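You operate a simulated robot arm through the tools that you are given. There is no shell and no other tool. Be economical: measure what you need, move in short steps, check, and stop when the job is done.

The job below is to be done with a simulated two-armed robot. You get a single attempt, and the scene is never put back.

JOB
Grease the silver cone with 2 strokes at dose 1, then slide the spring on to its stem.
Fine: Use the grease nest and leave the cone in it. Spill no grease and leave the other cones alone. Set down upright: what you pick out.

Only the result counts: the job must be done as asked and must still hold three seconds after the hand-in. Knocking over, shifting, dropping, spilling or breaking anything else fails it.

ROBOT AND FRAMES
Two 7-joint arms with fingered hands on one trunk that stands fixed in place. Base frame: the origin is at the foot of the trunk, x ahead of it, y to its left, z up; the work surface is at about z = 940. Units: mm, degrees, N and s.
The left shoulder is at [70, 157, 1289], the right one opposite. With the tool pointing down near the work surface each hand reaches from about 320 to 900 mm from the base axis, measured 20 degrees to its own side. Payload 5 kg a hand.
Tool frame (each hand has its own): the origin (TCP) lies between the finger pads and is the grasp point; the fingertips stand 31 mm ahead of it; z points along the fingers, y is the line along which they close. The gripper opens to 156 mm. The gripper's body begins 88 mm behind the TCP. The gripper is a hand of 4 fingers: y runs from the thumb to the fingers, the wrist lies at [0, 0, -249] in the tool frame, and closing takes about 1.5 s.
Orientation is that of the tool frame in the base frame, as a unit quaternion [x, y, z, w]. With the fingers straight down and closing along the base's y, the tool's x points along the base's -x, its y along +y and its z along -z.

CONTROLS
- The arms move only by the tool send_rows. It takes "left_commands", "right_commands" or both (then of equal length, played together; a hand with none holds still); each is a list of rows, each a list of 7 numbers: the shift along the tool's x, y, z in mm, then the turn, a rotation vector about the tool's x, y, z in degrees, then the finger opening in mm, from 0 to 156. In form: [[tx, ty, tz, ax, ay, az, fingers], ...]. A call has 1 to 12 rows; each row is the pose to reach, as a shift and turn from the pose commanded when the call began, along the tool's axes at that moment. Rows are played at 5 a second. More than 50 mm and 8.6 degrees between two rows, or a gripper value outside its range, and nothing of the call is played. A pose out of reach is approached as far as the arm can. The call stops where the force on the tool passes 60 N (or 10 N more than at its start, if that is more) or the arm is blocked; 0.2 s more then pass. The fingers move at their own pace (about 108 mm/s each) and stop on an object; they squeeze with about 29 N. The grip force told is the motor's: it shows also when the fingers shut on nothing. Time passes only in rows, and 0.2 s behind the last, so rows that repeat a pose let the fingers close. It gives the time, the measured TCP pose, the force on the tool (base axes), the opening and the grip force at its end, in the units of the frame above (readings bear some noise), with the torque about the TCP (base axes, N m) and any sound that the robot's microphone picked up.
- Cameras (640 x 400 px; columns grow to the right, rows downward): "scene" is now at [126.4, -46.8, 1522.5]; the picture's right is [-0.51, -0.86, -0.00], its down [-0.47, 0.28, -0.83] and it looks along [0.72, -0.43, -0.55] (base axes); focal length 256 px, centre (320, 200). "left" rides on the left gripper at [-72, 2, -111] in its tool frame; the picture's right is [-0.02, -1.00, 0.00], its down [0.84, -0.02, -0.55] and it looks along [0.54, -0.01, 0.84] (tool axes); focal length 234 px, centre (320, 200). "right" rides on the right gripper at [72, 2, -111] in its tool frame; the picture's right is [-0.02, 1.00, 0.00], its down [-0.84, -0.02, -0.54] and it looks along [-0.54, -0.01, 0.84] (tool axes); focal length 234 px, centre (320, 200). There is no depth. A picture from a camera that has moved, and an enlarged one, comes with that camera's place and axes in the base frame and with its lens.
- snapshot(camera): a new picture of that camera. The clock stands still meanwhile.
- lift_body(by): slides the trunk up (or, below 0, down) by that many mm; the arms and the scene camera ride with it, the base frame stays. It gives what a move gives, with no picture.
- preshape(shape, hand): the hand has 4 fingers and takes this shape, open, in about a second: jaw (thumb against the fingers, like two jaws); tri (thumb and two fingers); tip (a fingertip pinch); poke (one finger out to press); point (the index stretched); flat (the hand flat); cup (the hand cupped); fist (a fist). The gripper value then closes the fingers along that shape, each until it touches; the sizes above hold for jaw. It gives what a move gives, with no picture.
- turn_head(pan, tilt): turns the head with the scene camera to pan (to the left, within 86 degrees either way) and tilt (down, from -29 to 69), counted from straight ahead of the robot. It gives what a move gives.
- zoom(camera, box): a new picture of the part [left, top, right, bottom] of that camera's present view, enlarged. The clock stands still meanwhile.
- finish_job(): hands the job in; it is judged then, once.

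Go step by step. Nothing tells you positions but the pictures and the camera data: compare them with the known pose of the tool, close in by small moves and look again before you grip or let go. The budget is 120 turns and 78 pictures, counting those below and the enlarged ones. Unless the task says otherwise, let go and move clear before handing in, and close with one line.

The tools are called after "Call:" as a command line: name --argument value ..., lists and objects as JSON in quotes. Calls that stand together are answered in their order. send_rows: Moves the arms, as the interface text tells. Its arguments: {"type":"object","properties":{"left_commands":{"type":"array","items":{"type":"array","items":{"type":"number"}}},"right_commands":{"type":"array","items":{"type":"array","items":{"type":"number"}}}},"required":[]} The other tools are called the same way: lift_body (by) slides the trunk up or down; preshape (shape, hand) gives the hand a shape; turn_head (pan, tilt) turns the head that bears the scene camera; snapshot (camera) takes a picture; zoom (camera, box) takes an enlarged picture of a part of a camera's view; finish_job () hands the job in.

At the start:

```text
clock: 0.0
left_tcp_pos: [611.4, -77.5, 1263.3]
left_ee_rot: [0.001, 1.0, 0.0, 0.0]
left_contact_force: [0.3, 0.6, 0.3]
left_torque: [0.02, 0.01, -0.03]
left_grip_width: 156.1
left_grasp_force: 0.0
left_shape: jaw
right_tcp_pos: [502.2, -580.5, 1333.2]
right_ee_rot: [0.0, 1.0, 0.0, 0.001]
right_contact_force: [-0.4, 0.0, 0.6]
right_torque: [-0.03, 0.0, 0.02]
right_grip_width: 156.1
right_grasp_force: 0.1
right_shape: jaw
trunk travel left (down, up): [-675.0, 265.0]
head pan, tilt: [-30.7, 33.5]
```

scene: 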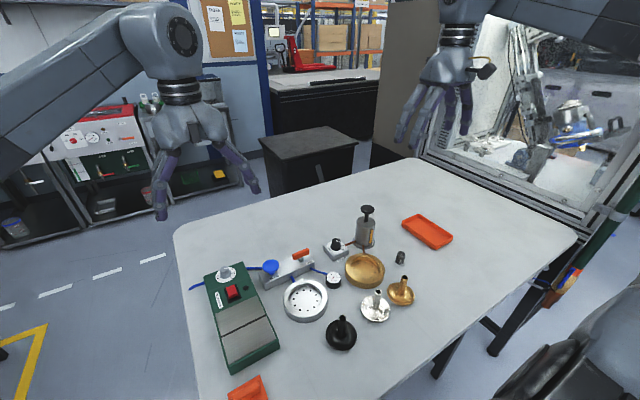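
right: 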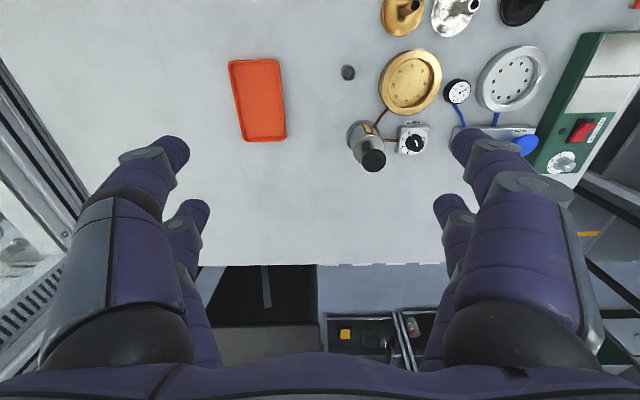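
left: 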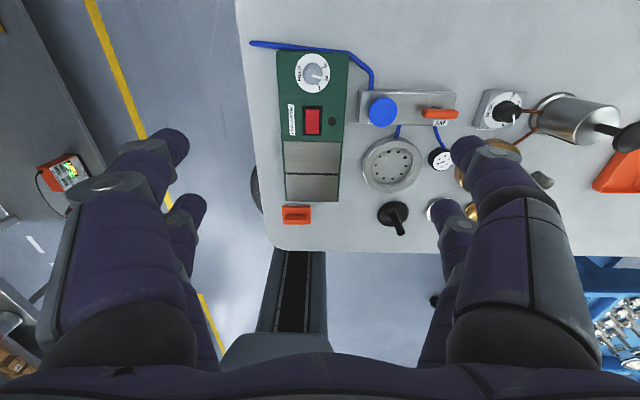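

I see a table with a green heater, an air-clamp nest (grey ring), a brass ring nest with a grease pump and dose dial, three cones and a small spring. I'll zoom in for details.

Call:
zoom --camera "scene" --box '[310, 190, 470, 290]'

Call:
zoom --camera "scene" --box '[190, 230, 430, 380]'

Call:
zoom --camera "right" --box '[320, 0, 640, 200]'

```text
4.00 times, centred on (390, 240) of scene
camera zoom: at [126.4, -46.8, 1522.5], right [-0.51, -0.86, 0.0], down [-0.47, 0.28, -0.83], along [0.72, -0.43, -0.55], focal length 1026 px, centre (40, 40)
```

zoom: 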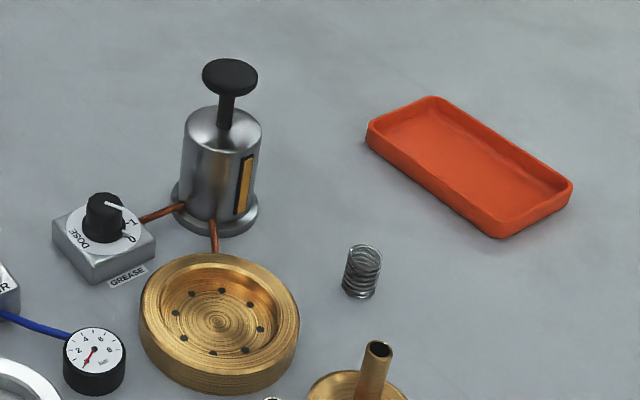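

```text
2.67 times, centred on (310, 305) of scene
camera zoom: at [126.4, -46.8, 1522.5], right [-0.51, -0.86, 0.0], down [-0.47, 0.28, -0.83], along [0.72, -0.43, -0.55], focal length 684 px, centre (347, -80)
```

zoom: 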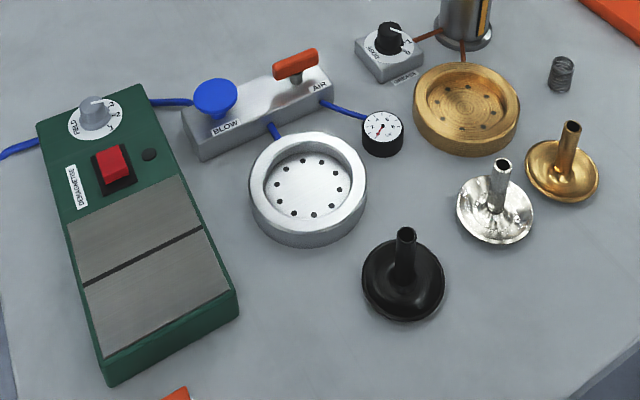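

```text
2.00 times, centred on (480, 100) of right
camera zoom: at [430.1, -578.5, 1446.2], right [0.03, 1.0, 0.0], down [0.84, -0.02, 0.54], along [0.54, -0.01, -0.84], focal length 468 px, centre (0, 400)
```

zoom: 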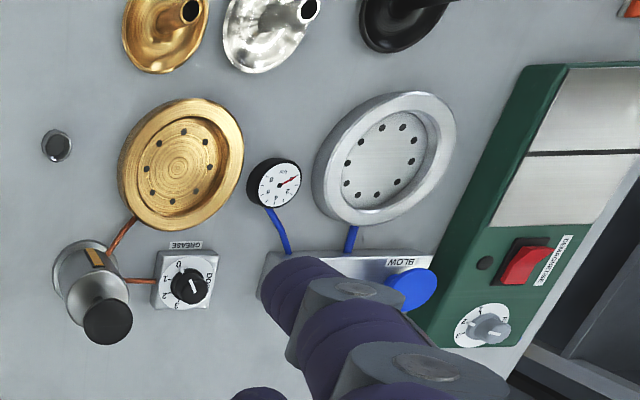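

Silver cone is near (383,-357), nest near (487,-406), spring near (466,-525), pump knob near (583,-481,1085), dial near (594,-382). I'll move the right hand closer to get a better look.

Call:
send_rows --right_commands '[[20, 30, 20, 0, 0, 0, 156], [40, 60, 40, 0, 0, 0, 156], [60, 90, 60, 0, 0, 0, 156], [80, 120, 80, 0, 0, 0, 156], [102, 150, 103, 0, 0, 0, 156]]'

Call:
snapshot --camera "right"

Call:
zoom --camera "scene" --box '[310, 220, 374, 260]'

```text
clock: 1.2
left_tcp_pos: [611.0, -76.5, 1263.8]
left_ee_rot: [0.0, 1.0, 0.0, 0.0]
left_contact_force: [0.2, 1.1, -0.4]
left_torque: [0.01, 0.0, -0.01]
left_grip_width: 155.9
left_grasp_force: 0.1
left_shape: jaw
right_tcp_pos: [401.8, -427.6, 1232.1]
right_ee_rot: [0.001, 1.0, 0.0, 0.001]
right_contact_force: [0.0, 0.2, -0.6]
right_torque: [-0.03, -0.03, -0.03]
right_grip_width: 156.0
right_grasp_force: 0.0
right_shape: jaw
trunk travel left (down, up): [-675.0, 265.0]
head pan, tilt: [-30.7, 33.5]
```

```text
71 pictures are left
camera right: at [328.4, -425.8, 1344.8], right [0.03, 1.0, 0.0], down [0.84, -0.02, 0.55], along [0.55, -0.01, -0.84], focal length 234 px, centre (320, 200)
```

right: 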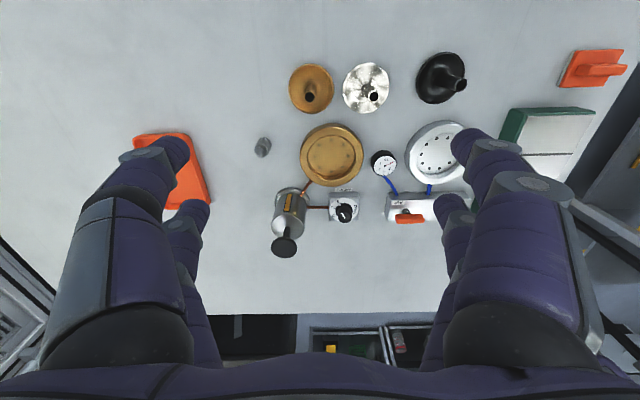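

```text
10.00 times, centred on (342, 240) of scene
camera zoom: at [125.2, -45.4, 1522.6], right [-0.51, -0.86, 0.0], down [-0.47, 0.28, -0.83], along [0.72, -0.43, -0.55], focal length 2565 px, centre (100, -200)
```

zoom: 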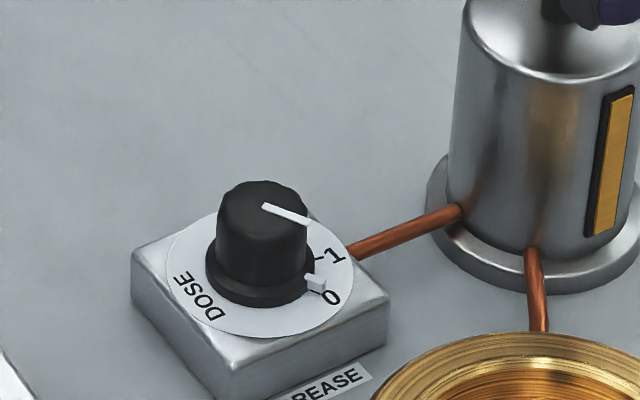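

Call:
zoom --camera "right" --box '[304, 180, 384, 230]'

Call:
zoom --camera "right" --box '[240, 50, 400, 150]'

```text
8.00 times, centred on (344, 205) of right
camera zoom: at [328.4, -425.8, 1344.8], right [0.03, 1.0, 0.0], down [0.84, -0.02, 0.55], along [0.55, -0.01, -0.84], focal length 1873 px, centre (128, 160)
```

zoom: 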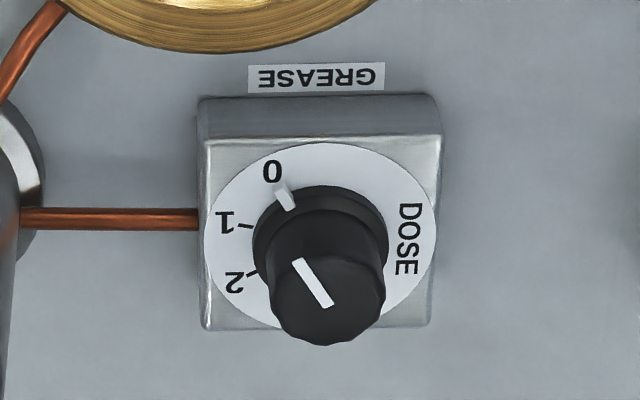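

```text
4.00 times, centred on (320, 100) of right
camera zoom: at [328.4, -425.8, 1344.8], right [0.03, 1.0, 0.0], down [0.84, -0.02, 0.55], along [0.55, -0.01, -0.84], focal length 937 px, centre (320, 600)
```

zoom: 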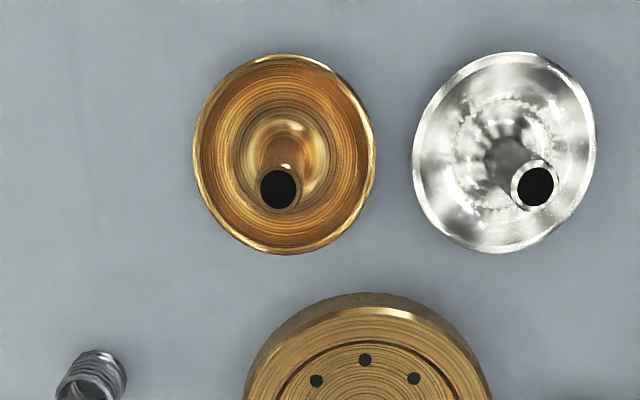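

The dose dial reads 0; dose 1 is about 45° counter-clockwise seen from above. First I hover over the silver cone's stem (~384,-356, top ~1017) with a narrowed opening.

Call:
send_rows --right_commands '[[5, 20, 30, 0, 0, 0, 60], [9, 38, 60, 0, 0, 0, 60], [14, 56, 90, 0, 0, 0, 60], [18, 72, 112, 0, 0, 0, 60], [18, 72, 112, 0, 0, 0, 60]]'

Call:
snapshot --camera "right"

Call:
snapshot --camera "scene"

```text
clock: 2.4
left_tcp_pos: [610.8, -77.7, 1264.4]
left_ee_rot: [0.0, 1.0, 0.0, 0.0]
left_contact_force: [0.4, 0.9, 0.0]
left_torque: [0.03, -0.02, -0.02]
left_grip_width: 155.7
left_grasp_force: 0.1
left_shape: jaw
right_tcp_pos: [380.8, -357.3, 1117.5]
right_ee_rot: [0.001, 1.0, 0.0, 0.0]
right_contact_force: [-0.2, -0.5, -0.4]
right_torque: [0.05, -0.01, 0.01]
right_grip_width: 60.5
right_grasp_force: 0.1
right_shape: jaw
trunk travel left (down, up): [-675.0, 265.0]
head pan, tilt: [-30.7, 33.5]
```

```text
67 pictures are left
camera right: at [310.2, -355.0, 1229.5], right [0.03, 1.0, 0.0], down [0.84, -0.02, 0.54], along [0.54, -0.01, -0.84], focal length 234 px, centre (320, 200)
```

right: 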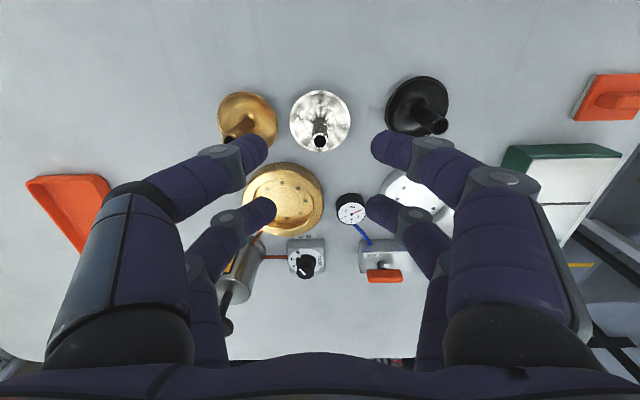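

```text
66 pictures are left
camera scene: at [125.9, -46.7, 1522.5], right [-0.51, -0.86, 0.0], down [-0.47, 0.28, -0.83], along [0.72, -0.43, -0.55], focal length 256 px, centre (320, 200)
```

scene: 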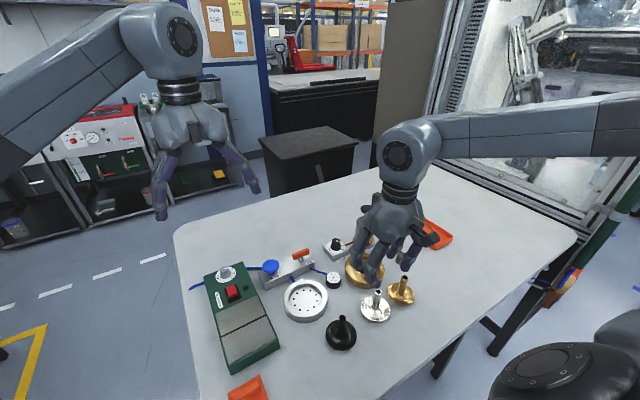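

Call:
zoom --camera "right" --box '[200, 80, 440, 230]'

Call:
zoom --camera "scene" --box '[320, 200, 480, 300]'

```text
2.67 times, centred on (320, 155) of right
camera zoom: at [310.2, -355.0, 1229.5], right [0.03, 1.0, 0.0], down [0.84, -0.02, 0.54], along [0.54, -0.01, -0.84], focal length 624 px, centre (320, 320)
```

zoom: 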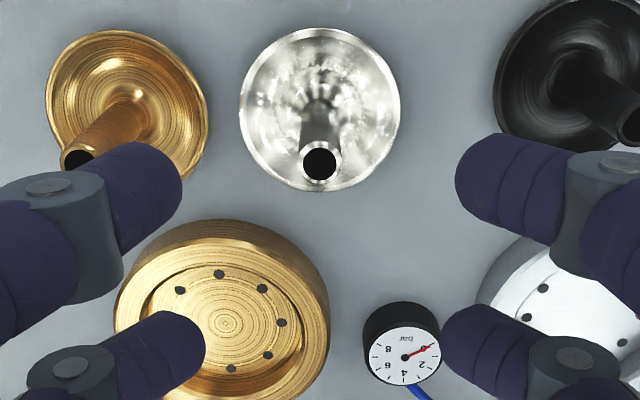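

```text
4.00 times, centred on (400, 250) of scene
camera zoom: at [125.9, -46.7, 1522.5], right [-0.51, -0.86, 0.0], down [-0.47, 0.28, -0.83], along [0.72, -0.43, -0.55], focal length 1026 px, centre (0, 0)
```

zoom: 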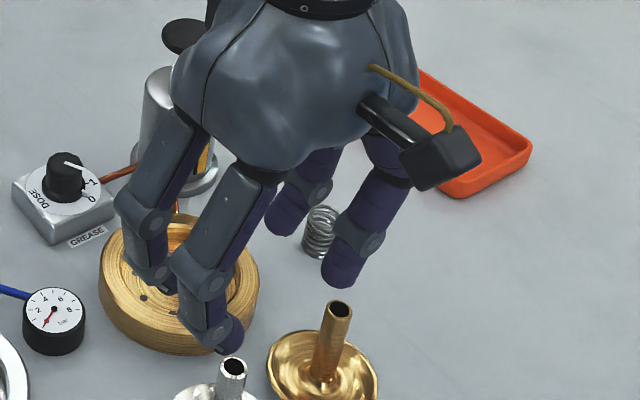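

In jaw shape the hand has two finger pairs with a gap wider than the stem, so I'll try the "tri" shape and see how its pads lie.

Call:
preshape --hand "right" --shape "tri"

Call:
snapshot --camera "right"

Call:
preshape --hand "right" --shape "tip"

Call:
snapshot --camera "right"

```text
clock: 3.3
left_tcp_pos: [612.1, -76.5, 1264.5]
left_ee_rot: [0.001, 1.0, 0.0, 0.0]
left_contact_force: [-0.5, -0.4, -0.1]
left_torque: [0.02, -0.02, -0.01]
left_grip_width: 155.9
left_grasp_force: 0.2
left_shape: jaw
right_tcp_pos: [383.1, -357.4, 1116.8]
right_ee_rot: [0.0, 1.0, -0.001, 0.0]
right_contact_force: [0.5, -0.5, 0.3]
right_torque: [-0.01, 0.0, -0.01]
right_grip_width: 156.0
right_grasp_force: 0.1
right_shape: tri
trunk travel left (down, up): [-675.0, 265.0]
head pan, tilt: [-30.7, 33.5]
```

```text
63 pictures are left
camera right: at [310.7, -355.1, 1229.7], right [0.03, 1.0, 0.0], down [0.84, -0.02, 0.54], along [0.54, -0.01, -0.84], focal length 234 px, centre (320, 200)
```

right: 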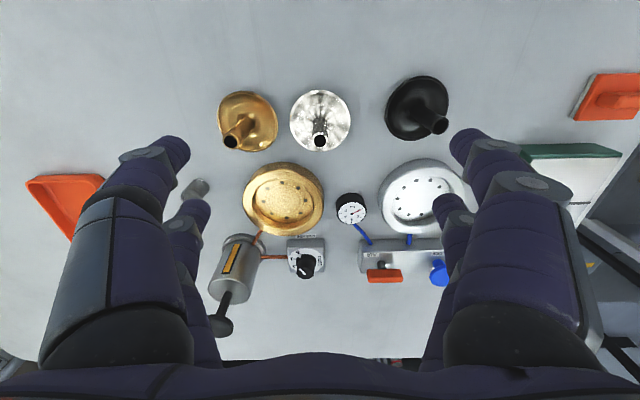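

```text
clock: 4.2
left_tcp_pos: [612.2, -77.3, 1265.1]
left_ee_rot: [0.001, 1.0, 0.001, 0.0]
left_contact_force: [-0.5, 0.5, 0.4]
left_torque: [0.03, -0.03, -0.01]
left_grip_width: 155.8
left_grasp_force: 0.1
left_shape: jaw
right_tcp_pos: [383.0, -356.8, 1118.1]
right_ee_rot: [0.001, 1.0, -0.001, 0.0]
right_contact_force: [-0.4, 0.5, -0.6]
right_torque: [0.02, -0.04, -0.01]
right_grip_width: 156.0
right_grasp_force: 0.0
right_shape: tip
trunk travel left (down, up): [-675.0, 265.0]
head pan, tilt: [-30.7, 33.5]
```

```text
62 pictures are left
camera right: at [310.6, -355.2, 1229.6], right [0.03, 1.0, 0.0], down [0.84, -0.02, 0.54], along [0.54, -0.01, -0.84], focal length 234 px, centre (320, 200)
```

right: 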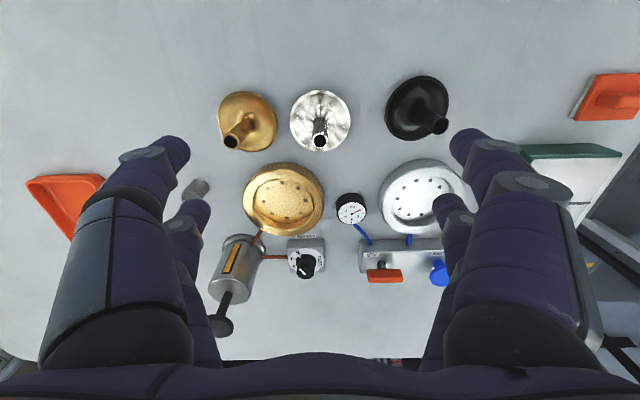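

All shapes look alike when open, so I'll close "tip" in the air, high above, to see where it meets.

Call:
send_rows --right_commands '[[0, 0, -10, 0, 0, 0, 15], [0, 0, -10, 0, 0, 0, 15], [0, 0, -10, 0, 0, 0, 15], [0, 0, -10, 0, 0, 0, 15], [0, 0, -10, 0, 0, 0, 15]]'

Call:
zoom --camera "right" --box '[120, 50, 520, 300]'

Call:
zoom --camera "scene" --box '[320, 200, 480, 300]'

```text
clock: 5.4
left_tcp_pos: [611.8, -77.6, 1264.6]
left_ee_rot: [0.001, 1.0, 0.0, 0.0]
left_contact_force: [0.3, 0.0, 0.0]
left_torque: [0.01, -0.02, -0.01]
left_grip_width: 155.6
left_grasp_force: 0.1
left_shape: jaw
right_tcp_pos: [381.8, -359.1, 1128.5]
right_ee_rot: [0.002, 1.0, -0.001, -0.001]
right_contact_force: [0.1, 0.0, -0.7]
right_torque: [0.02, 0.02, -0.01]
right_grip_width: 15.5
right_grasp_force: 0.0
right_shape: tip
trunk travel left (down, up): [-675.0, 265.0]
head pan, tilt: [-30.7, 33.5]
```

```text
1.60 times, centred on (320, 175) of right
camera zoom: at [311.0, -355.4, 1240.4], right [0.03, 1.0, 0.0], down [0.84, -0.02, 0.54], along [0.54, -0.01, -0.84], focal length 375 px, centre (320, 240)
```

zoom: 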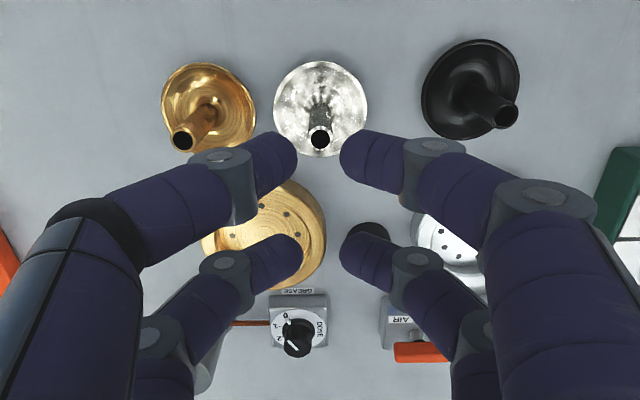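

```text
4.00 times, centred on (400, 250) of scene
camera zoom: at [126.4, -46.8, 1522.4], right [-0.51, -0.86, 0.0], down [-0.47, 0.28, -0.83], along [0.72, -0.43, -0.55], focal length 1026 px, centre (0, 0)
```

zoom: 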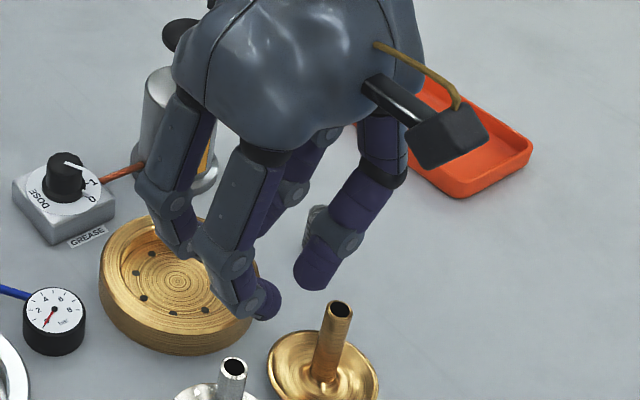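

The pads of all shapes sit as two pairs about ±24 mm off-centre along x. I'll return to jaw and try gripping the stem on centre, watching the width.

Call:
preshape --hand "right" --shape "jaw"

Call:
send_rows --right_commands '[[-2, 2, 0, 0, 0, 0, 60], [-2, 2, 0, 0, 0, 0, 60], [-2, 2, 0, 0, 0, 0, 60], [-2, 2, 30, 0, 0, 0, 60], [-2, 2, 60, 0, 0, 0, 60], [-2, 2, 85, 0, 0, 0, 60], [-2, 2, 105, 0, 0, 0, 60], [-2, 2, 118, 0, 0, 0, 60]]'

Call:
snapshot --camera "right"

Call:
zoom --camera "scene" --box '[320, 220, 448, 300]'

```text
clock: 6.3
left_tcp_pos: [612.1, -77.2, 1264.3]
left_ee_rot: [0.001, 1.0, -0.001, 0.001]
left_contact_force: [-0.2, 0.1, -0.9]
left_torque: [0.02, 0.01, 0.03]
left_grip_width: 155.9
left_grasp_force: 0.1
left_shape: jaw
right_tcp_pos: [382.3, -357.1, 1128.1]
right_ee_rot: [0.001, 1.0, 0.0, 0.0]
right_contact_force: [0.3, -1.0, 0.1]
right_torque: [-0.01, -0.02, 0.02]
right_grip_width: 156.1
right_grasp_force: 0.0
right_shape: jaw
trunk travel left (down, up): [-675.0, 265.0]
head pan, tilt: [-30.7, 33.5]
```

```text
clock: 8.1
left_tcp_pos: [612.3, -77.6, 1264.5]
left_ee_rot: [0.001, 1.0, 0.0, -0.001]
left_contact_force: [-0.3, 0.5, 0.9]
left_torque: [-0.03, 0.02, -0.01]
left_grip_width: 156.0
left_grasp_force: 0.1
left_shape: jaw
right_tcp_pos: [385.4, -355.6, 1011.3]
right_ee_rot: [0.001, 1.0, 0.0, 0.0]
right_contact_force: [0.1, 0.6, 0.1]
right_torque: [-0.03, 0.0, 0.03]
right_grip_width: 60.7
right_grasp_force: 0.1
right_shape: jaw
trunk travel left (down, up): [-675.0, 265.0]
head pan, tilt: [-30.7, 33.5]
```

```text
59 pictures are left
camera right: at [313.1, -354.0, 1122.8], right [0.03, 1.0, 0.0], down [0.84, -0.02, 0.54], along [0.54, -0.01, -0.84], focal length 234 px, centre (320, 200)
```

right: 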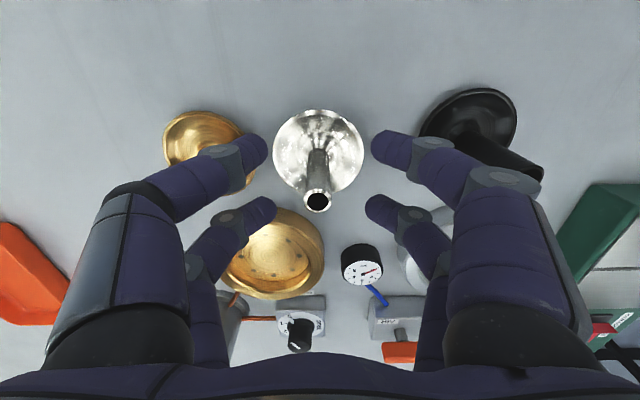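

```text
5.00 times, centred on (384, 260) of scene
camera zoom: at [126.8, -47.0, 1522.4], right [-0.51, -0.86, 0.0], down [-0.47, 0.28, -0.83], along [0.72, -0.43, -0.55], focal length 1282 px, centre (0, -100)
```

zoom: 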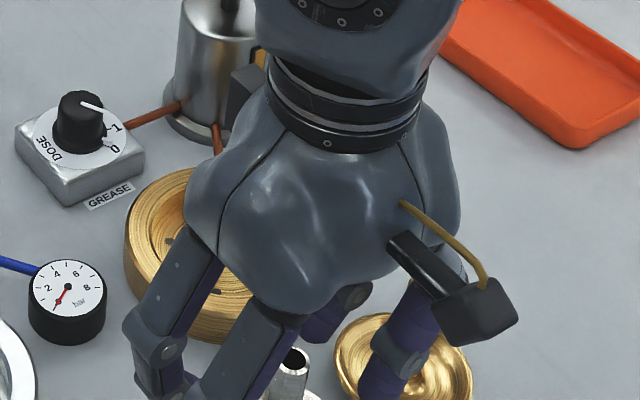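

The stem is centred between the fingers. Closing now and watching the width.

Call:
send_rows --right_commands '[[0, 0, 0, 0, 0, 0, 30], [0, 0, 0, 0, 0, 0, 0], [0, 0, 0, 0, 0, 0, 0], [0, 0, 0, 0, 0, 0, 0], [0, 0, 0, 0, 0, 0, 0], [0, 0, 0, 0, 0, 0, 0]]'

Call:
snapshot --camera "right"

```text
clock: 9.5
left_tcp_pos: [611.7, -77.3, 1264.1]
left_ee_rot: [0.001, 1.0, 0.0, 0.0]
left_contact_force: [0.2, 0.2, -0.3]
left_torque: [-0.01, 0.01, 0.02]
left_grip_width: 155.9
left_grasp_force: 0.1
left_shape: jaw
right_tcp_pos: [384.4, -355.1, 1011.6]
right_ee_rot: [0.001, 1.0, 0.0, 0.001]
right_contact_force: [0.1, 0.3, -0.2]
right_torque: [0.01, -0.01, 0.02]
right_grip_width: 0.0
right_grasp_force: 28.8
right_shape: jaw
trunk travel left (down, up): [-675.0, 265.0]
head pan, tilt: [-30.7, 33.5]
```

```text
57 pictures are left
camera right: at [312.7, -353.6, 1123.2], right [0.03, 1.0, 0.0], down [0.84, -0.02, 0.54], along [0.54, -0.01, -0.84], focal length 234 px, centre (320, 200)
```

right: 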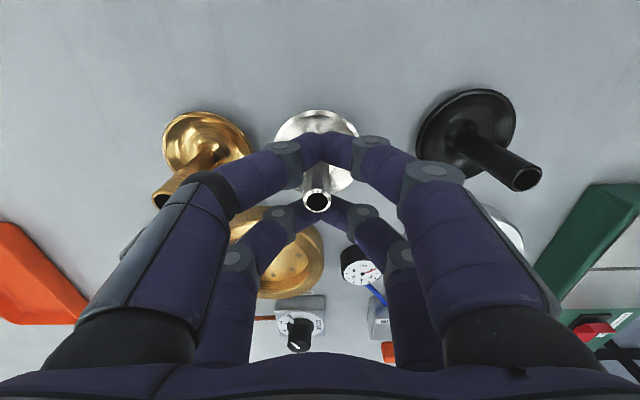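

As feared the stem stands in the gap between pairs. Before shifting, I'll test on the idle left hand how "tri" and "tip" fully close.

Call:
preshape --hand "left" --shape "tri"

Call:
send_rows --left_commands '[[0, 0, 0, 0, 0, 0, 0], [0, 0, 0, 0, 0, 0, 0], [0, 0, 0, 0, 0, 0, 0], [0, 0, 0, 0, 0, 0, 0], [0, 0, 0, 0, 0, 0, 0], [0, 0, 0, 0, 0, 0, 0]]'

Call:
snapshot --camera "left"

Call:
preshape --hand "left" --shape "tip"

Call:
send_rows --left_commands '[[0, 0, 0, 0, 0, 0, 0], [0, 0, 0, 0, 0, 0, 0], [0, 0, 0, 0, 0, 0, 0], [0, 0, 0, 0, 0, 0, 0], [0, 0, 0, 0, 0, 0, 0], [0, 0, 0, 0, 0, 0, 0]]'

Call:
snapshot --camera "left"

```text
clock: 10.4
left_tcp_pos: [613.1, -77.3, 1263.3]
left_ee_rot: [0.0, 1.0, 0.0, 0.0]
left_contact_force: [-1.1, -0.2, 0.1]
left_torque: [-0.01, 0.02, 0.0]
left_grip_width: 155.9
left_grasp_force: 0.0
left_shape: tri
right_tcp_pos: [384.3, -356.5, 1010.4]
right_ee_rot: [0.0, 1.0, 0.0, 0.0]
right_contact_force: [0.2, 0.1, 0.0]
right_torque: [0.0, 0.01, -0.02]
right_grip_width: 0.0
right_grasp_force: 29.4
right_shape: jaw
trunk travel left (down, up): [-675.0, 265.0]
head pan, tilt: [-30.7, 33.5]
```

```text
clock: 11.8
left_tcp_pos: [611.2, -76.9, 1264.8]
left_ee_rot: [0.001, 1.0, 0.0, 0.0]
left_contact_force: [-0.2, -1.3, -0.1]
left_torque: [0.0, 0.0, 0.01]
left_grip_width: 0.2
left_grasp_force: 29.5
left_shape: tri
right_tcp_pos: [385.5, -356.9, 1010.8]
right_ee_rot: [0.001, 1.0, 0.0, 0.0]
right_contact_force: [0.2, 0.4, 0.4]
right_torque: [0.0, 0.02, 0.0]
right_grip_width: 0.0
right_grasp_force: 28.8
right_shape: jaw
trunk travel left (down, up): [-675.0, 265.0]
head pan, tilt: [-30.7, 33.5]
```

```text
56 pictures are left
camera left: at [684.2, -75.3, 1376.2], right [0.02, -1.0, 0.0], down [-0.84, -0.02, 0.55], along [-0.55, -0.01, -0.84], focal length 234 px, centre (320, 200)
```

left: 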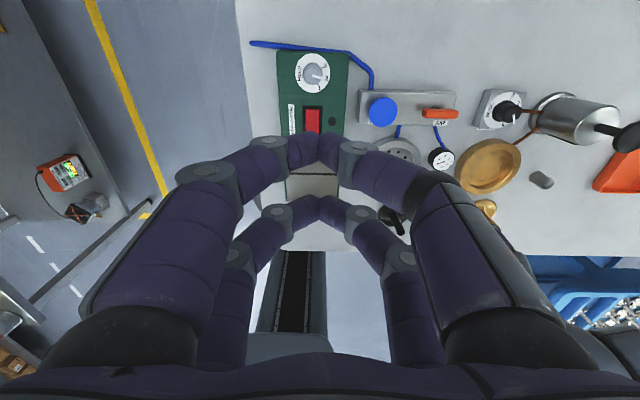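

```text
clock: 12.7
left_tcp_pos: [612.6, -77.1, 1263.8]
left_ee_rot: [0.001, 1.0, 0.0, 0.0]
left_contact_force: [0.4, 0.2, -0.2]
left_torque: [-0.01, 0.02, -0.01]
left_grip_width: 155.8
left_grasp_force: 0.0
left_shape: tip
right_tcp_pos: [384.5, -356.5, 1010.8]
right_ee_rot: [0.001, 1.0, 0.0, 0.0]
right_contact_force: [-0.3, 0.7, -0.3]
right_torque: [0.03, 0.0, 0.0]
right_grip_width: 0.0
right_grasp_force: 29.1
right_shape: jaw
trunk travel left (down, up): [-675.0, 265.0]
head pan, tilt: [-30.7, 33.5]
```

```text
clock: 14.1
left_tcp_pos: [611.6, -77.8, 1264.4]
left_ee_rot: [0.0, 1.0, 0.0, 0.0]
left_contact_force: [-0.8, 0.3, 0.4]
left_torque: [-0.01, 0.0, -0.04]
left_grip_width: 0.0
left_grasp_force: 29.2
left_shape: tip
right_tcp_pos: [383.4, -355.0, 1010.7]
right_ee_rot: [0.001, 1.0, 0.0, -0.001]
right_contact_force: [0.3, 0.2, 0.6]
right_torque: [0.01, 0.01, 0.0]
right_grip_width: 0.0
right_grasp_force: 28.3
right_shape: jaw
trunk travel left (down, up): [-675.0, 265.0]
head pan, tilt: [-30.7, 33.5]
```

```text
55 pictures are left
camera left: at [684.1, -75.3, 1376.2], right [0.02, -1.0, 0.0], down [-0.84, -0.02, 0.55], along [-0.55, -0.01, -0.84], focal length 234 px, centre (320, 200)
```

left: 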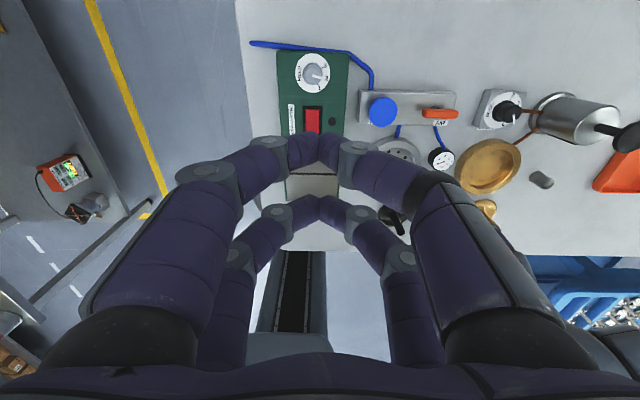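

Shapes only differ in name; the stem must be gripped by one pair. I'll open, shift +24 mm in x so the near pair straddles the stem, and close.

Call:
send_rows --right_commands '[[0, 0, 0, 0, 0, 0, 50], [0, 0, 0, 0, 0, 0, 50], [-12, 0, 0, 0, 0, 0, 50], [-24.5, 0, 0, 0, 0, 0, 50], [-24.5, 0, 0, 0, 0, 0, 50], [-24.5, 0, 0, 0, 0, 0, 0], [-24.5, 0, 0, 0, 0, 0, 0], [-24.5, 0, 0, 0, 0, 0, 0], [-24.5, 0, 0, 0, 0, 0, 0]]'

Call:
snapshot --camera "right"

Call:
zoom --camera "scene" --box '[320, 240, 448, 320]'

```text
clock: 16.1
left_tcp_pos: [611.5, -78.5, 1264.5]
left_ee_rot: [0.001, 1.0, 0.0, 0.001]
left_contact_force: [0.2, 0.3, -0.7]
left_torque: [-0.02, -0.03, -0.01]
left_grip_width: 0.0
left_grasp_force: 28.7
left_shape: tip
right_tcp_pos: [407.5, -356.5, 1009.7]
right_ee_rot: [0.001, 1.0, 0.0, 0.0]
right_contact_force: [-0.3, 0.1, 0.1]
right_torque: [-0.02, 0.0, 0.01]
right_grip_width: 2.8
right_grasp_force: 28.8
right_shape: jaw
trunk travel left (down, up): [-675.0, 265.0]
head pan, tilt: [-30.7, 33.5]
```

```text
54 pictures are left
camera right: at [337.0, -353.9, 1122.8], right [0.03, 1.0, 0.0], down [0.84, -0.02, 0.54], along [0.54, -0.01, -0.84], focal length 234 px, centre (320, 200)
```

right: 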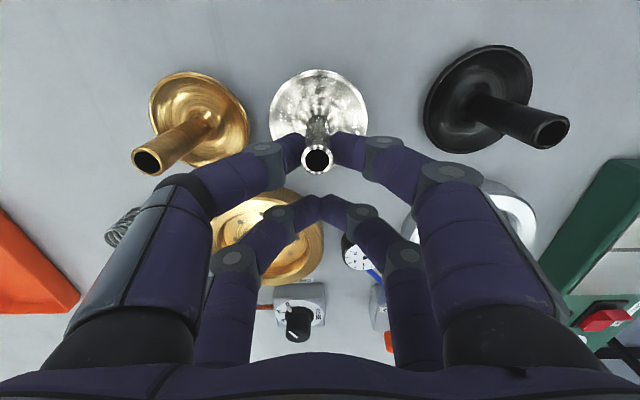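

```text
5.00 times, centred on (384, 280) of scene
camera zoom: at [126.5, -46.8, 1522.4], right [-0.51, -0.86, 0.0], down [-0.47, 0.28, -0.83], along [0.72, -0.43, -0.55], focal length 1282 px, centre (0, -200)
```

zoom: 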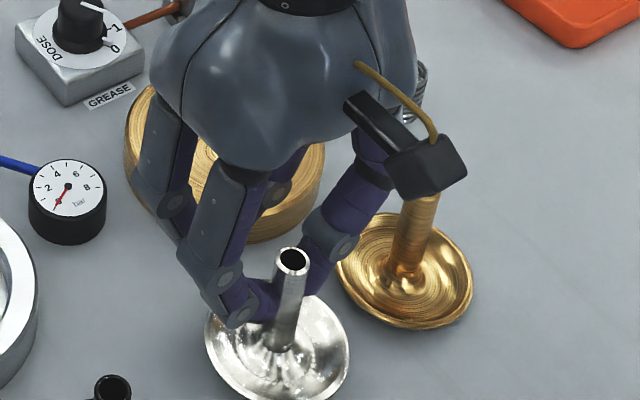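

The near pair grips the stem. I'll lift gently and check.

Call:
send_rows --right_commands '[[0, 0, -5, 0, 0, 0, 0], [0, 0, -20, 0, 0, 0, 0], [0, 0, -45, 0, 0, 0, 0], [0, 0, -70, 0, 0, 0, 0], [0, 0, -70, 0, 0, 0, 0]]'

Call:
snapshot --camera "right"

Call:
zoom --camera "scene" --box '[300, 210, 460, 310]'

```text
clock: 17.3
left_tcp_pos: [612.4, -77.4, 1264.6]
left_ee_rot: [0.001, 1.0, 0.0, -0.001]
left_contact_force: [-0.1, -0.2, 0.0]
left_torque: [0.0, -0.02, -0.02]
left_grip_width: 0.0
left_grasp_force: 29.4
left_shape: tip
right_tcp_pos: [409.6, -355.5, 1081.9]
right_ee_rot: [0.001, 1.0, 0.0, 0.0]
right_contact_force: [0.0, 0.1, -1.3]
right_torque: [-0.01, -0.03, -0.01]
right_grip_width: 2.9
right_grasp_force: 29.4
right_shape: jaw
trunk travel left (down, up): [-675.0, 265.0]
head pan, tilt: [-30.7, 33.5]
```

```text
52 pictures are left
camera right: at [337.9, -353.5, 1193.2], right [0.03, 1.0, 0.0], down [0.84, -0.02, 0.54], along [0.54, -0.01, -0.84], focal length 234 px, centre (320, 200)
```

right: 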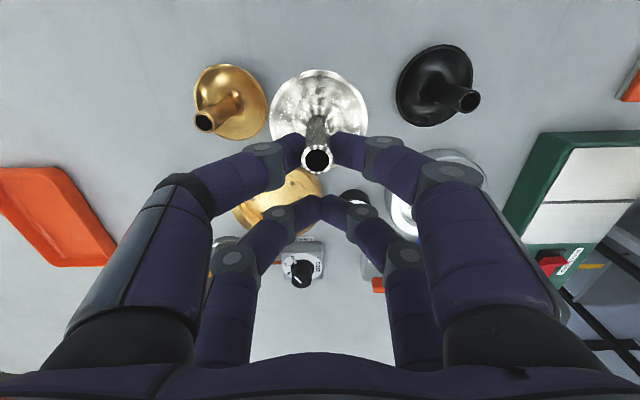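

```text
4.00 times, centred on (380, 260) of scene
camera zoom: at [126.8, -47.1, 1522.4], right [-0.51, -0.86, 0.0], down [-0.47, 0.28, -0.83], along [0.72, -0.43, -0.55], focal length 1026 px, centre (80, -40)
```

zoom: 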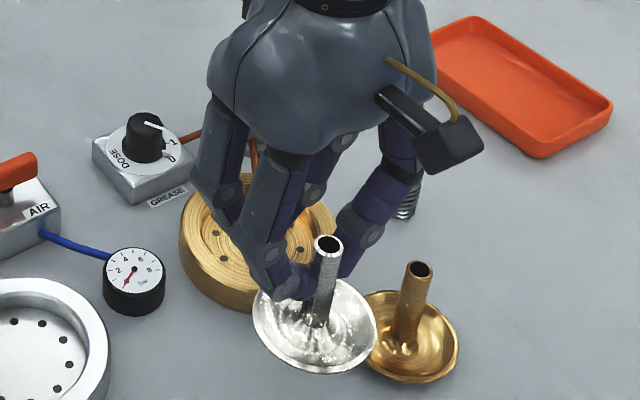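

The cone is held upright. Now I refine the nest position with the left camera and scene camera.

Call:
zoom --camera "left" --box '[430, 120, 558, 200]'

Call:
zoom --camera "scene" --box '[300, 230, 428, 310]'

```text
5.00 times, centred on (494, 160) of left
camera zoom: at [684.6, -75.7, 1375.9], right [0.02, -1.0, 0.0], down [-0.84, -0.02, 0.55], along [-0.55, -0.01, -0.84], focal length 1171 px, centre (-550, 400)
```

zoom: 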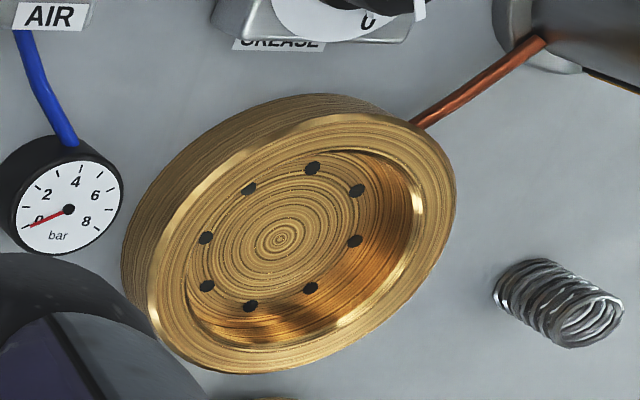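

```text
5.00 times, centred on (364, 270) of scene
camera zoom: at [126.8, -47.1, 1522.4], right [-0.51, -0.86, 0.0], down [-0.47, 0.28, -0.83], along [0.72, -0.43, -0.55], focal length 1282 px, centre (100, -150)
```

zoom: 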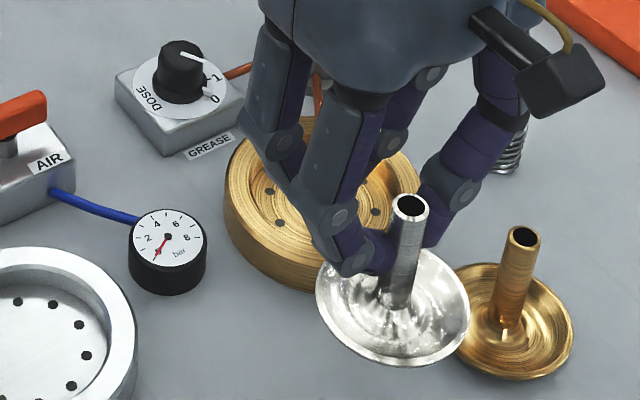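

Nest floor centre triangulates to about (490,-410,950). I'll carry the cone there while yawing the hand −40° so the spare finger pair stays clear of the pump.

Call:
send_rows --right_commands '[[-20, -14, 0, 0, 0, 8, 0], [-40, -28, 0, 0, 0, 16, 0], [-60.5, -42, 0, 0, 0, 24, 0], [-81, -56, 0, 0, 0, 32, 0], [-101, -70.4, 0, 0, 0, 40, 0], [-101, -70.4, 0, 0, 0, 40, 0]]'

Call:
snapshot --camera "right"

Call:
zoom --camera "scene" --box '[300, 200, 460, 300]'

Call:
zoom --camera "left" --box '[400, 80, 592, 200]'

```text
clock: 18.7
left_tcp_pos: [609.6, -77.2, 1263.0]
left_ee_rot: [0.0, 1.0, 0.0, 0.0]
left_contact_force: [0.1, 0.5, 0.5]
left_torque: [0.03, -0.02, -0.05]
left_grip_width: 0.0
left_grasp_force: 29.3
left_shape: tip
right_tcp_pos: [509.5, -426.1, 1082.7]
right_ee_rot: [0.344, 0.939, 0.0, -0.001]
right_contact_force: [0.2, -0.4, -0.8]
right_torque: [-0.03, -0.02, 0.02]
right_grip_width: 2.5
right_grasp_force: 28.7
right_shape: jaw
trunk travel left (down, up): [-675.0, 265.0]
head pan, tilt: [-30.7, 33.5]
```

```text
48 pictures are left
camera right: at [455.1, -378.9, 1194.3], right [0.66, 0.75, 0.0], down [0.63, -0.56, 0.55], along [0.41, -0.36, -0.84], focal length 234 px, centre (320, 200)
```

right: 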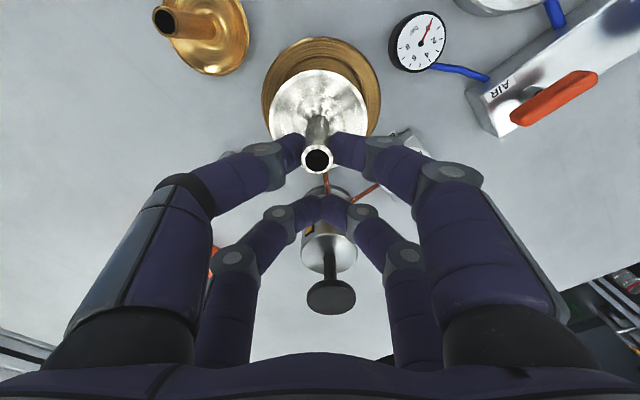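

```text
4.00 times, centred on (380, 250) of scene
camera zoom: at [125.7, -46.7, 1522.5], right [-0.51, -0.86, 0.0], down [-0.47, 0.28, -0.83], along [0.72, -0.43, -0.55], focal length 1026 px, centre (80, 0)
```

zoom: 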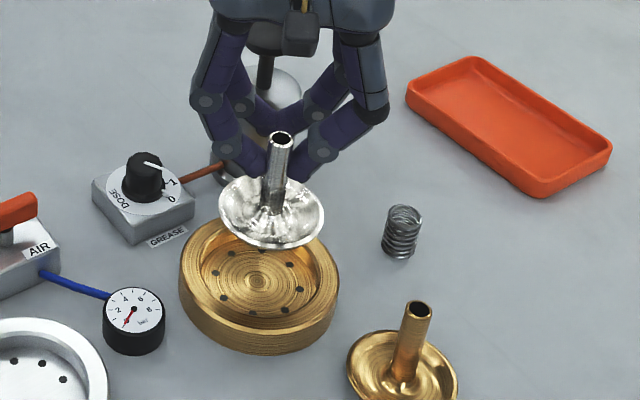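

```text
3.33 times, centred on (496, 140) of left
camera zoom: at [683.6, -75.3, 1376.5], right [0.02, -1.0, 0.0], down [-0.84, -0.02, 0.54], along [-0.54, -0.01, -0.84], focal length 781 px, centre (-267, 400)
```

zoom: 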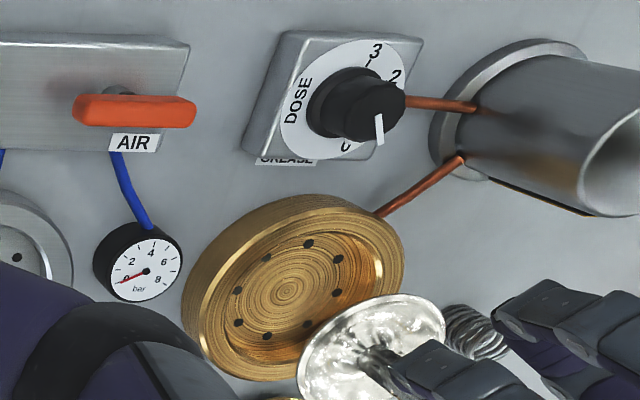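

The stem is at about (488,-410) and the nest at (490.5,-410.5); I correct 2.5 mm and lower most of the way.

Call:
send_rows --right_commands '[[-1.9, 1.6, 10, 0, 0, 0, 0], [-1.9, 1.6, 25, 0, 0, 0, 0], [-1.9, 1.6, 38, 0, 0, 0, 0], [-1.9, 1.6, 48, 0, 0, 0, 0], [-1.9, 1.6, 48, 0, 0, 0, 0]]'

Call:
zoom --camera "scene" --box '[300, 210, 428, 290]'

Call:
zoom --camera "left" --box '[420, 100, 580, 200]'

```text
clock: 19.9
left_tcp_pos: [611.3, -78.0, 1264.5]
left_ee_rot: [0.001, 1.0, 0.0, 0.0]
left_contact_force: [-0.5, 0.0, 0.0]
left_torque: [0.03, -0.02, -0.01]
left_grip_width: 0.0
left_grasp_force: 28.7
left_shape: tip
right_tcp_pos: [511.5, -427.4, 1033.3]
right_ee_rot: [0.343, 0.939, -0.001, -0.001]
right_contact_force: [-0.9, 0.2, -1.6]
right_torque: [-0.03, -0.03, -0.01]
right_grip_width: 2.6
right_grasp_force: 28.9
right_shape: jaw
trunk travel left (down, up): [-675.0, 265.0]
head pan, tilt: [-30.7, 33.5]
```

```text
5.00 times, centred on (364, 250) of scene
camera zoom: at [126.2, -46.8, 1522.5], right [-0.51, -0.86, 0.0], down [-0.47, 0.28, -0.83], along [0.72, -0.43, -0.55], focal length 1282 px, centre (100, -50)
```

zoom: 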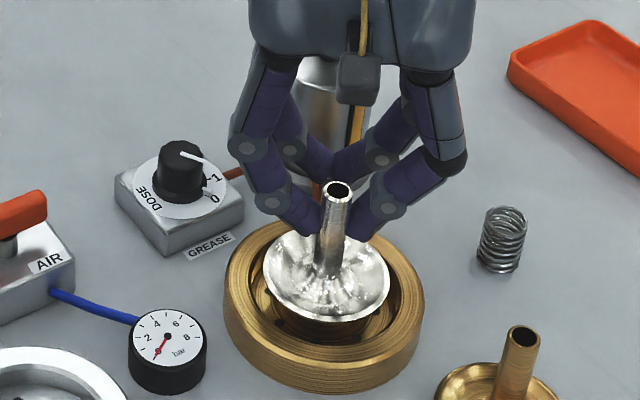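

```text
4.00 times, centred on (500, 150) of left
camera zoom: at [684.0, -75.4, 1376.3], right [0.02, -1.0, 0.0], down [-0.84, -0.02, 0.55], along [-0.54, -0.01, -0.84], focal length 937 px, centre (-400, 400)
```

zoom: 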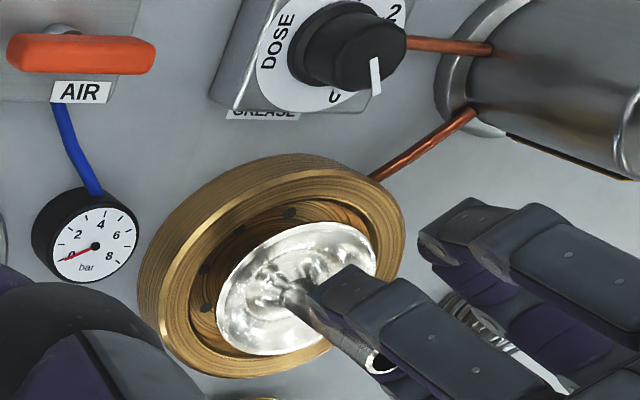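

Well aligned over the recess. I lower the rest in small steps until contact.

Call:
send_rows --right_commands '[[0, 0, 4, 0, 0, 0, 0], [0, 0, 8, 0, 0, 0, 0], [0, 0, 10, 0, 0, 0, 0], [0, 0, 11, 0, 0, 0, 0], [0, 0, 12, 0, 0, 0, 0], [0, 0, 12, 0, 0, 0, 0]]'

Call:
zoom --camera "scene" --box '[300, 210, 428, 290]'

```text
clock: 21.3
left_tcp_pos: [611.0, -77.1, 1264.3]
left_ee_rot: [0.001, 1.0, 0.001, 0.001]
left_contact_force: [0.3, -0.6, -0.5]
left_torque: [0.0, 0.01, 0.01]
left_grip_width: 0.0
left_grasp_force: 29.1
left_shape: tip
right_tcp_pos: [511.8, -427.9, 1021.4]
right_ee_rot: [0.343, 0.939, 0.0, 0.0]
right_contact_force: [0.1, -0.3, -1.2]
right_torque: [-0.04, -0.03, -0.02]
right_grip_width: 2.6
right_grasp_force: 29.0
right_shape: jaw
trunk travel left (down, up): [-675.0, 265.0]
head pan, tilt: [-30.7, 33.5]
```

```text
5.00 times, centred on (364, 250) of scene
camera zoom: at [126.5, -46.9, 1522.4], right [-0.51, -0.86, 0.0], down [-0.47, 0.28, -0.83], along [0.72, -0.43, -0.55], focal length 1282 px, centre (100, -50)
```

zoom: 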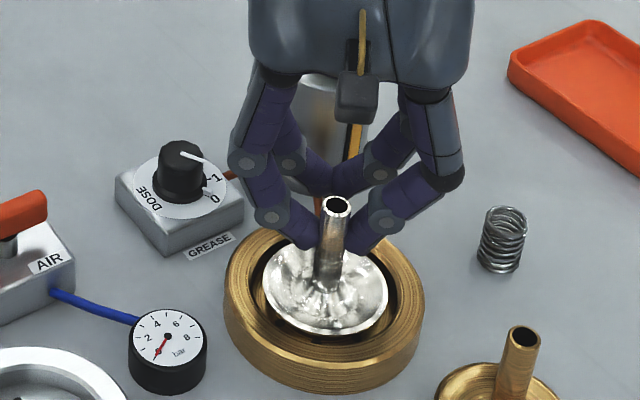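

Call:
send_rows --right_commands '[[0, 0, 1, 0, 0, 0, 0], [0, 0, 2, 0, 0, 0, 0], [0, 0, 3, 0, 0, 0, 0], [0, 0, 3, 0, 0, 0, 0]]'

```text
clock: 22.3
left_tcp_pos: [611.6, -76.7, 1265.4]
left_ee_rot: [0.001, 1.0, 0.0, 0.001]
left_contact_force: [0.3, -0.6, -0.4]
left_torque: [0.01, 0.03, 0.03]
left_grip_width: 0.0
left_grasp_force: 29.4
left_shape: tip
right_tcp_pos: [512.1, -426.3, 1019.5]
right_ee_rot: [0.343, 0.939, -0.001, 0.001]
right_contact_force: [0.4, -1.6, 8.8]
right_torque: [0.07, 0.17, 0.02]
right_grip_width: 2.9
right_grasp_force: 29.2
right_shape: jaw
trunk travel left (down, up): [-675.0, 265.0]
head pan, tilt: [-30.7, 33.5]
```

Contact (≈9 N) – the cone is on the floor. Release and rise.

Call:
send_rows --right_commands '[[0, 0, -1, 0, 0, 0, 0], [0, 0, -1, 0, 0, 0, 20], [0, 0, -1, 0, 0, 0, 40], [0, 0, -1, 0, 0, 0, 50], [0, 0, -20, 0, 0, 0, 50], [0, 0, -50, 0, 0, 0, 50], [0, 0, -90, 0, 0, 0, 50]]'

Call:
zoom --camera "scene" --box '[300, 210, 428, 290]'

Call:
zoom --camera "left" --box '[420, 100, 580, 200]'

Call:
snapshot --camera "right"

```text
clock: 23.9
left_tcp_pos: [611.4, -75.9, 1266.6]
left_ee_rot: [0.0, 1.0, 0.0, 0.0]
left_contact_force: [-0.6, -0.2, -0.4]
left_torque: [-0.03, 0.0, -0.03]
left_grip_width: 0.0
left_grasp_force: 28.8
left_shape: tip
right_tcp_pos: [511.1, -426.5, 1109.1]
right_ee_rot: [0.342, 0.94, 0.0, 0.0]
right_contact_force: [0.3, 0.0, 0.0]
right_torque: [-0.04, -0.01, 0.04]
right_grip_width: 49.5
right_grasp_force: 0.1
right_shape: jaw
trunk travel left (down, up): [-675.0, 265.0]
head pan, tilt: [-30.7, 33.5]
```

```text
5.00 times, centred on (364, 250) of scene
camera zoom: at [125.1, -45.5, 1522.5], right [-0.51, -0.86, 0.0], down [-0.47, 0.28, -0.83], along [0.72, -0.43, -0.55], focal length 1282 px, centre (100, -50)
```

zoom: 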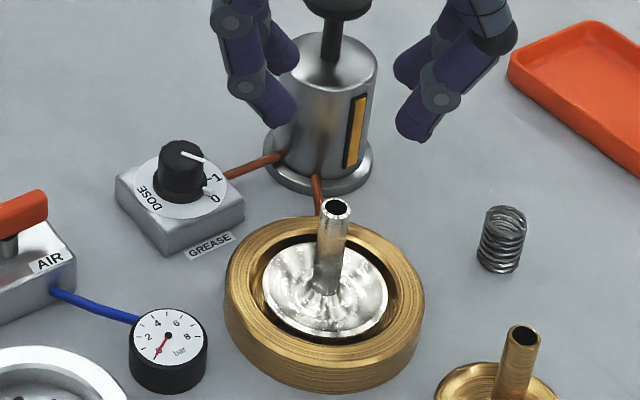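

```text
4.00 times, centred on (500, 150) of left
camera zoom: at [683.0, -74.2, 1376.8], right [0.02, -1.0, 0.0], down [-0.84, -0.02, 0.54], along [-0.54, -0.01, -0.84], focal length 937 px, centre (-400, 400)
```

zoom: 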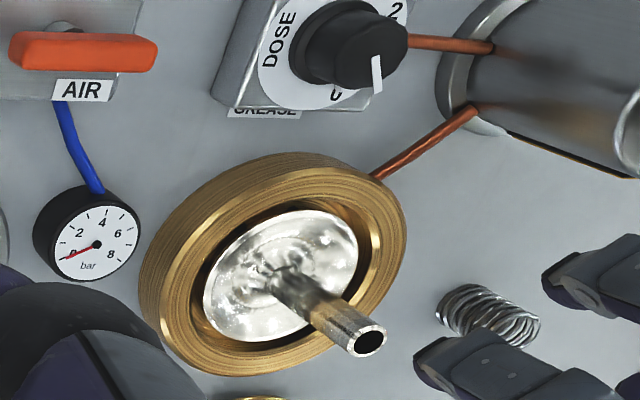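

```text
40 pictures are left
camera right: at [457.8, -377.5, 1220.9], right [0.66, 0.75, 0.0], down [0.63, -0.56, 0.54], along [0.41, -0.36, -0.84], focal length 234 px, centre (320, 200)
```

right: 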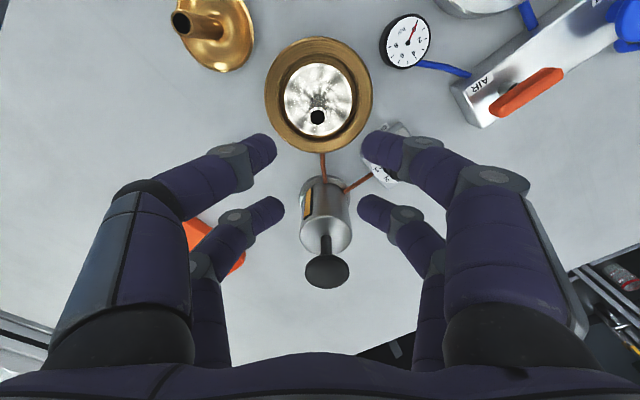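

Cone seated centrally and upright in the nest. Next, the dose dial: rise, move over to it with yaw +10° so the near pair straddles the knob.

Call:
send_rows --right_commands '[[0, 0, -36, 0, 0, 0, 50], [0, 0, -71, 0, 0, 0, 50], [-8, 15, -71, 0, 0, -7.2, 50], [-16, 31, -71, 0, 0, -14.4, 50], [-24, 46, -71, 0, 0, -21.6, 50], [-32, 62, -71, 0, 0, -28.8, 50], [-40, 77, -71, 0, 0, -36, 50], [-48, 92, -71, 0, 0, -43, 50], [-56, 107.6, -71, 0, 0, -50, 50], [-56, 107.6, -71, 0, 0, -50, 50]]'

Call:
snapshot --camera "right"

```text
clock: 26.1
left_tcp_pos: [610.3, -76.9, 1264.7]
left_ee_rot: [0.001, 1.0, -0.001, 0.0]
left_contact_force: [0.4, 0.5, -0.4]
left_torque: [-0.01, -0.05, 0.0]
left_grip_width: 0.2
left_grasp_force: 28.9
left_shape: tip
right_tcp_pos: [625.2, -380.1, 1179.5]
right_ee_rot: [-0.087, 0.996, 0.0, -0.001]
right_contact_force: [0.0, -0.3, 0.4]
right_torque: [0.03, 0.0, 0.01]
right_grip_width: 50.0
right_grasp_force: 0.1
right_shape: jaw
trunk travel left (down, up): [-675.0, 265.0]
head pan, tilt: [-30.7, 33.5]
```

```text
39 pictures are left
camera right: at [552.6, -391.2, 1292.2], right [-0.15, 0.99, 0.0], down [0.83, 0.13, 0.54], along [0.54, 0.08, -0.84], focal length 234 px, centre (320, 200)
```

right: 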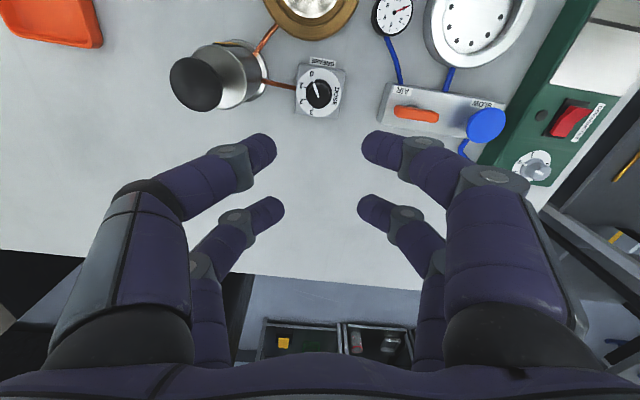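

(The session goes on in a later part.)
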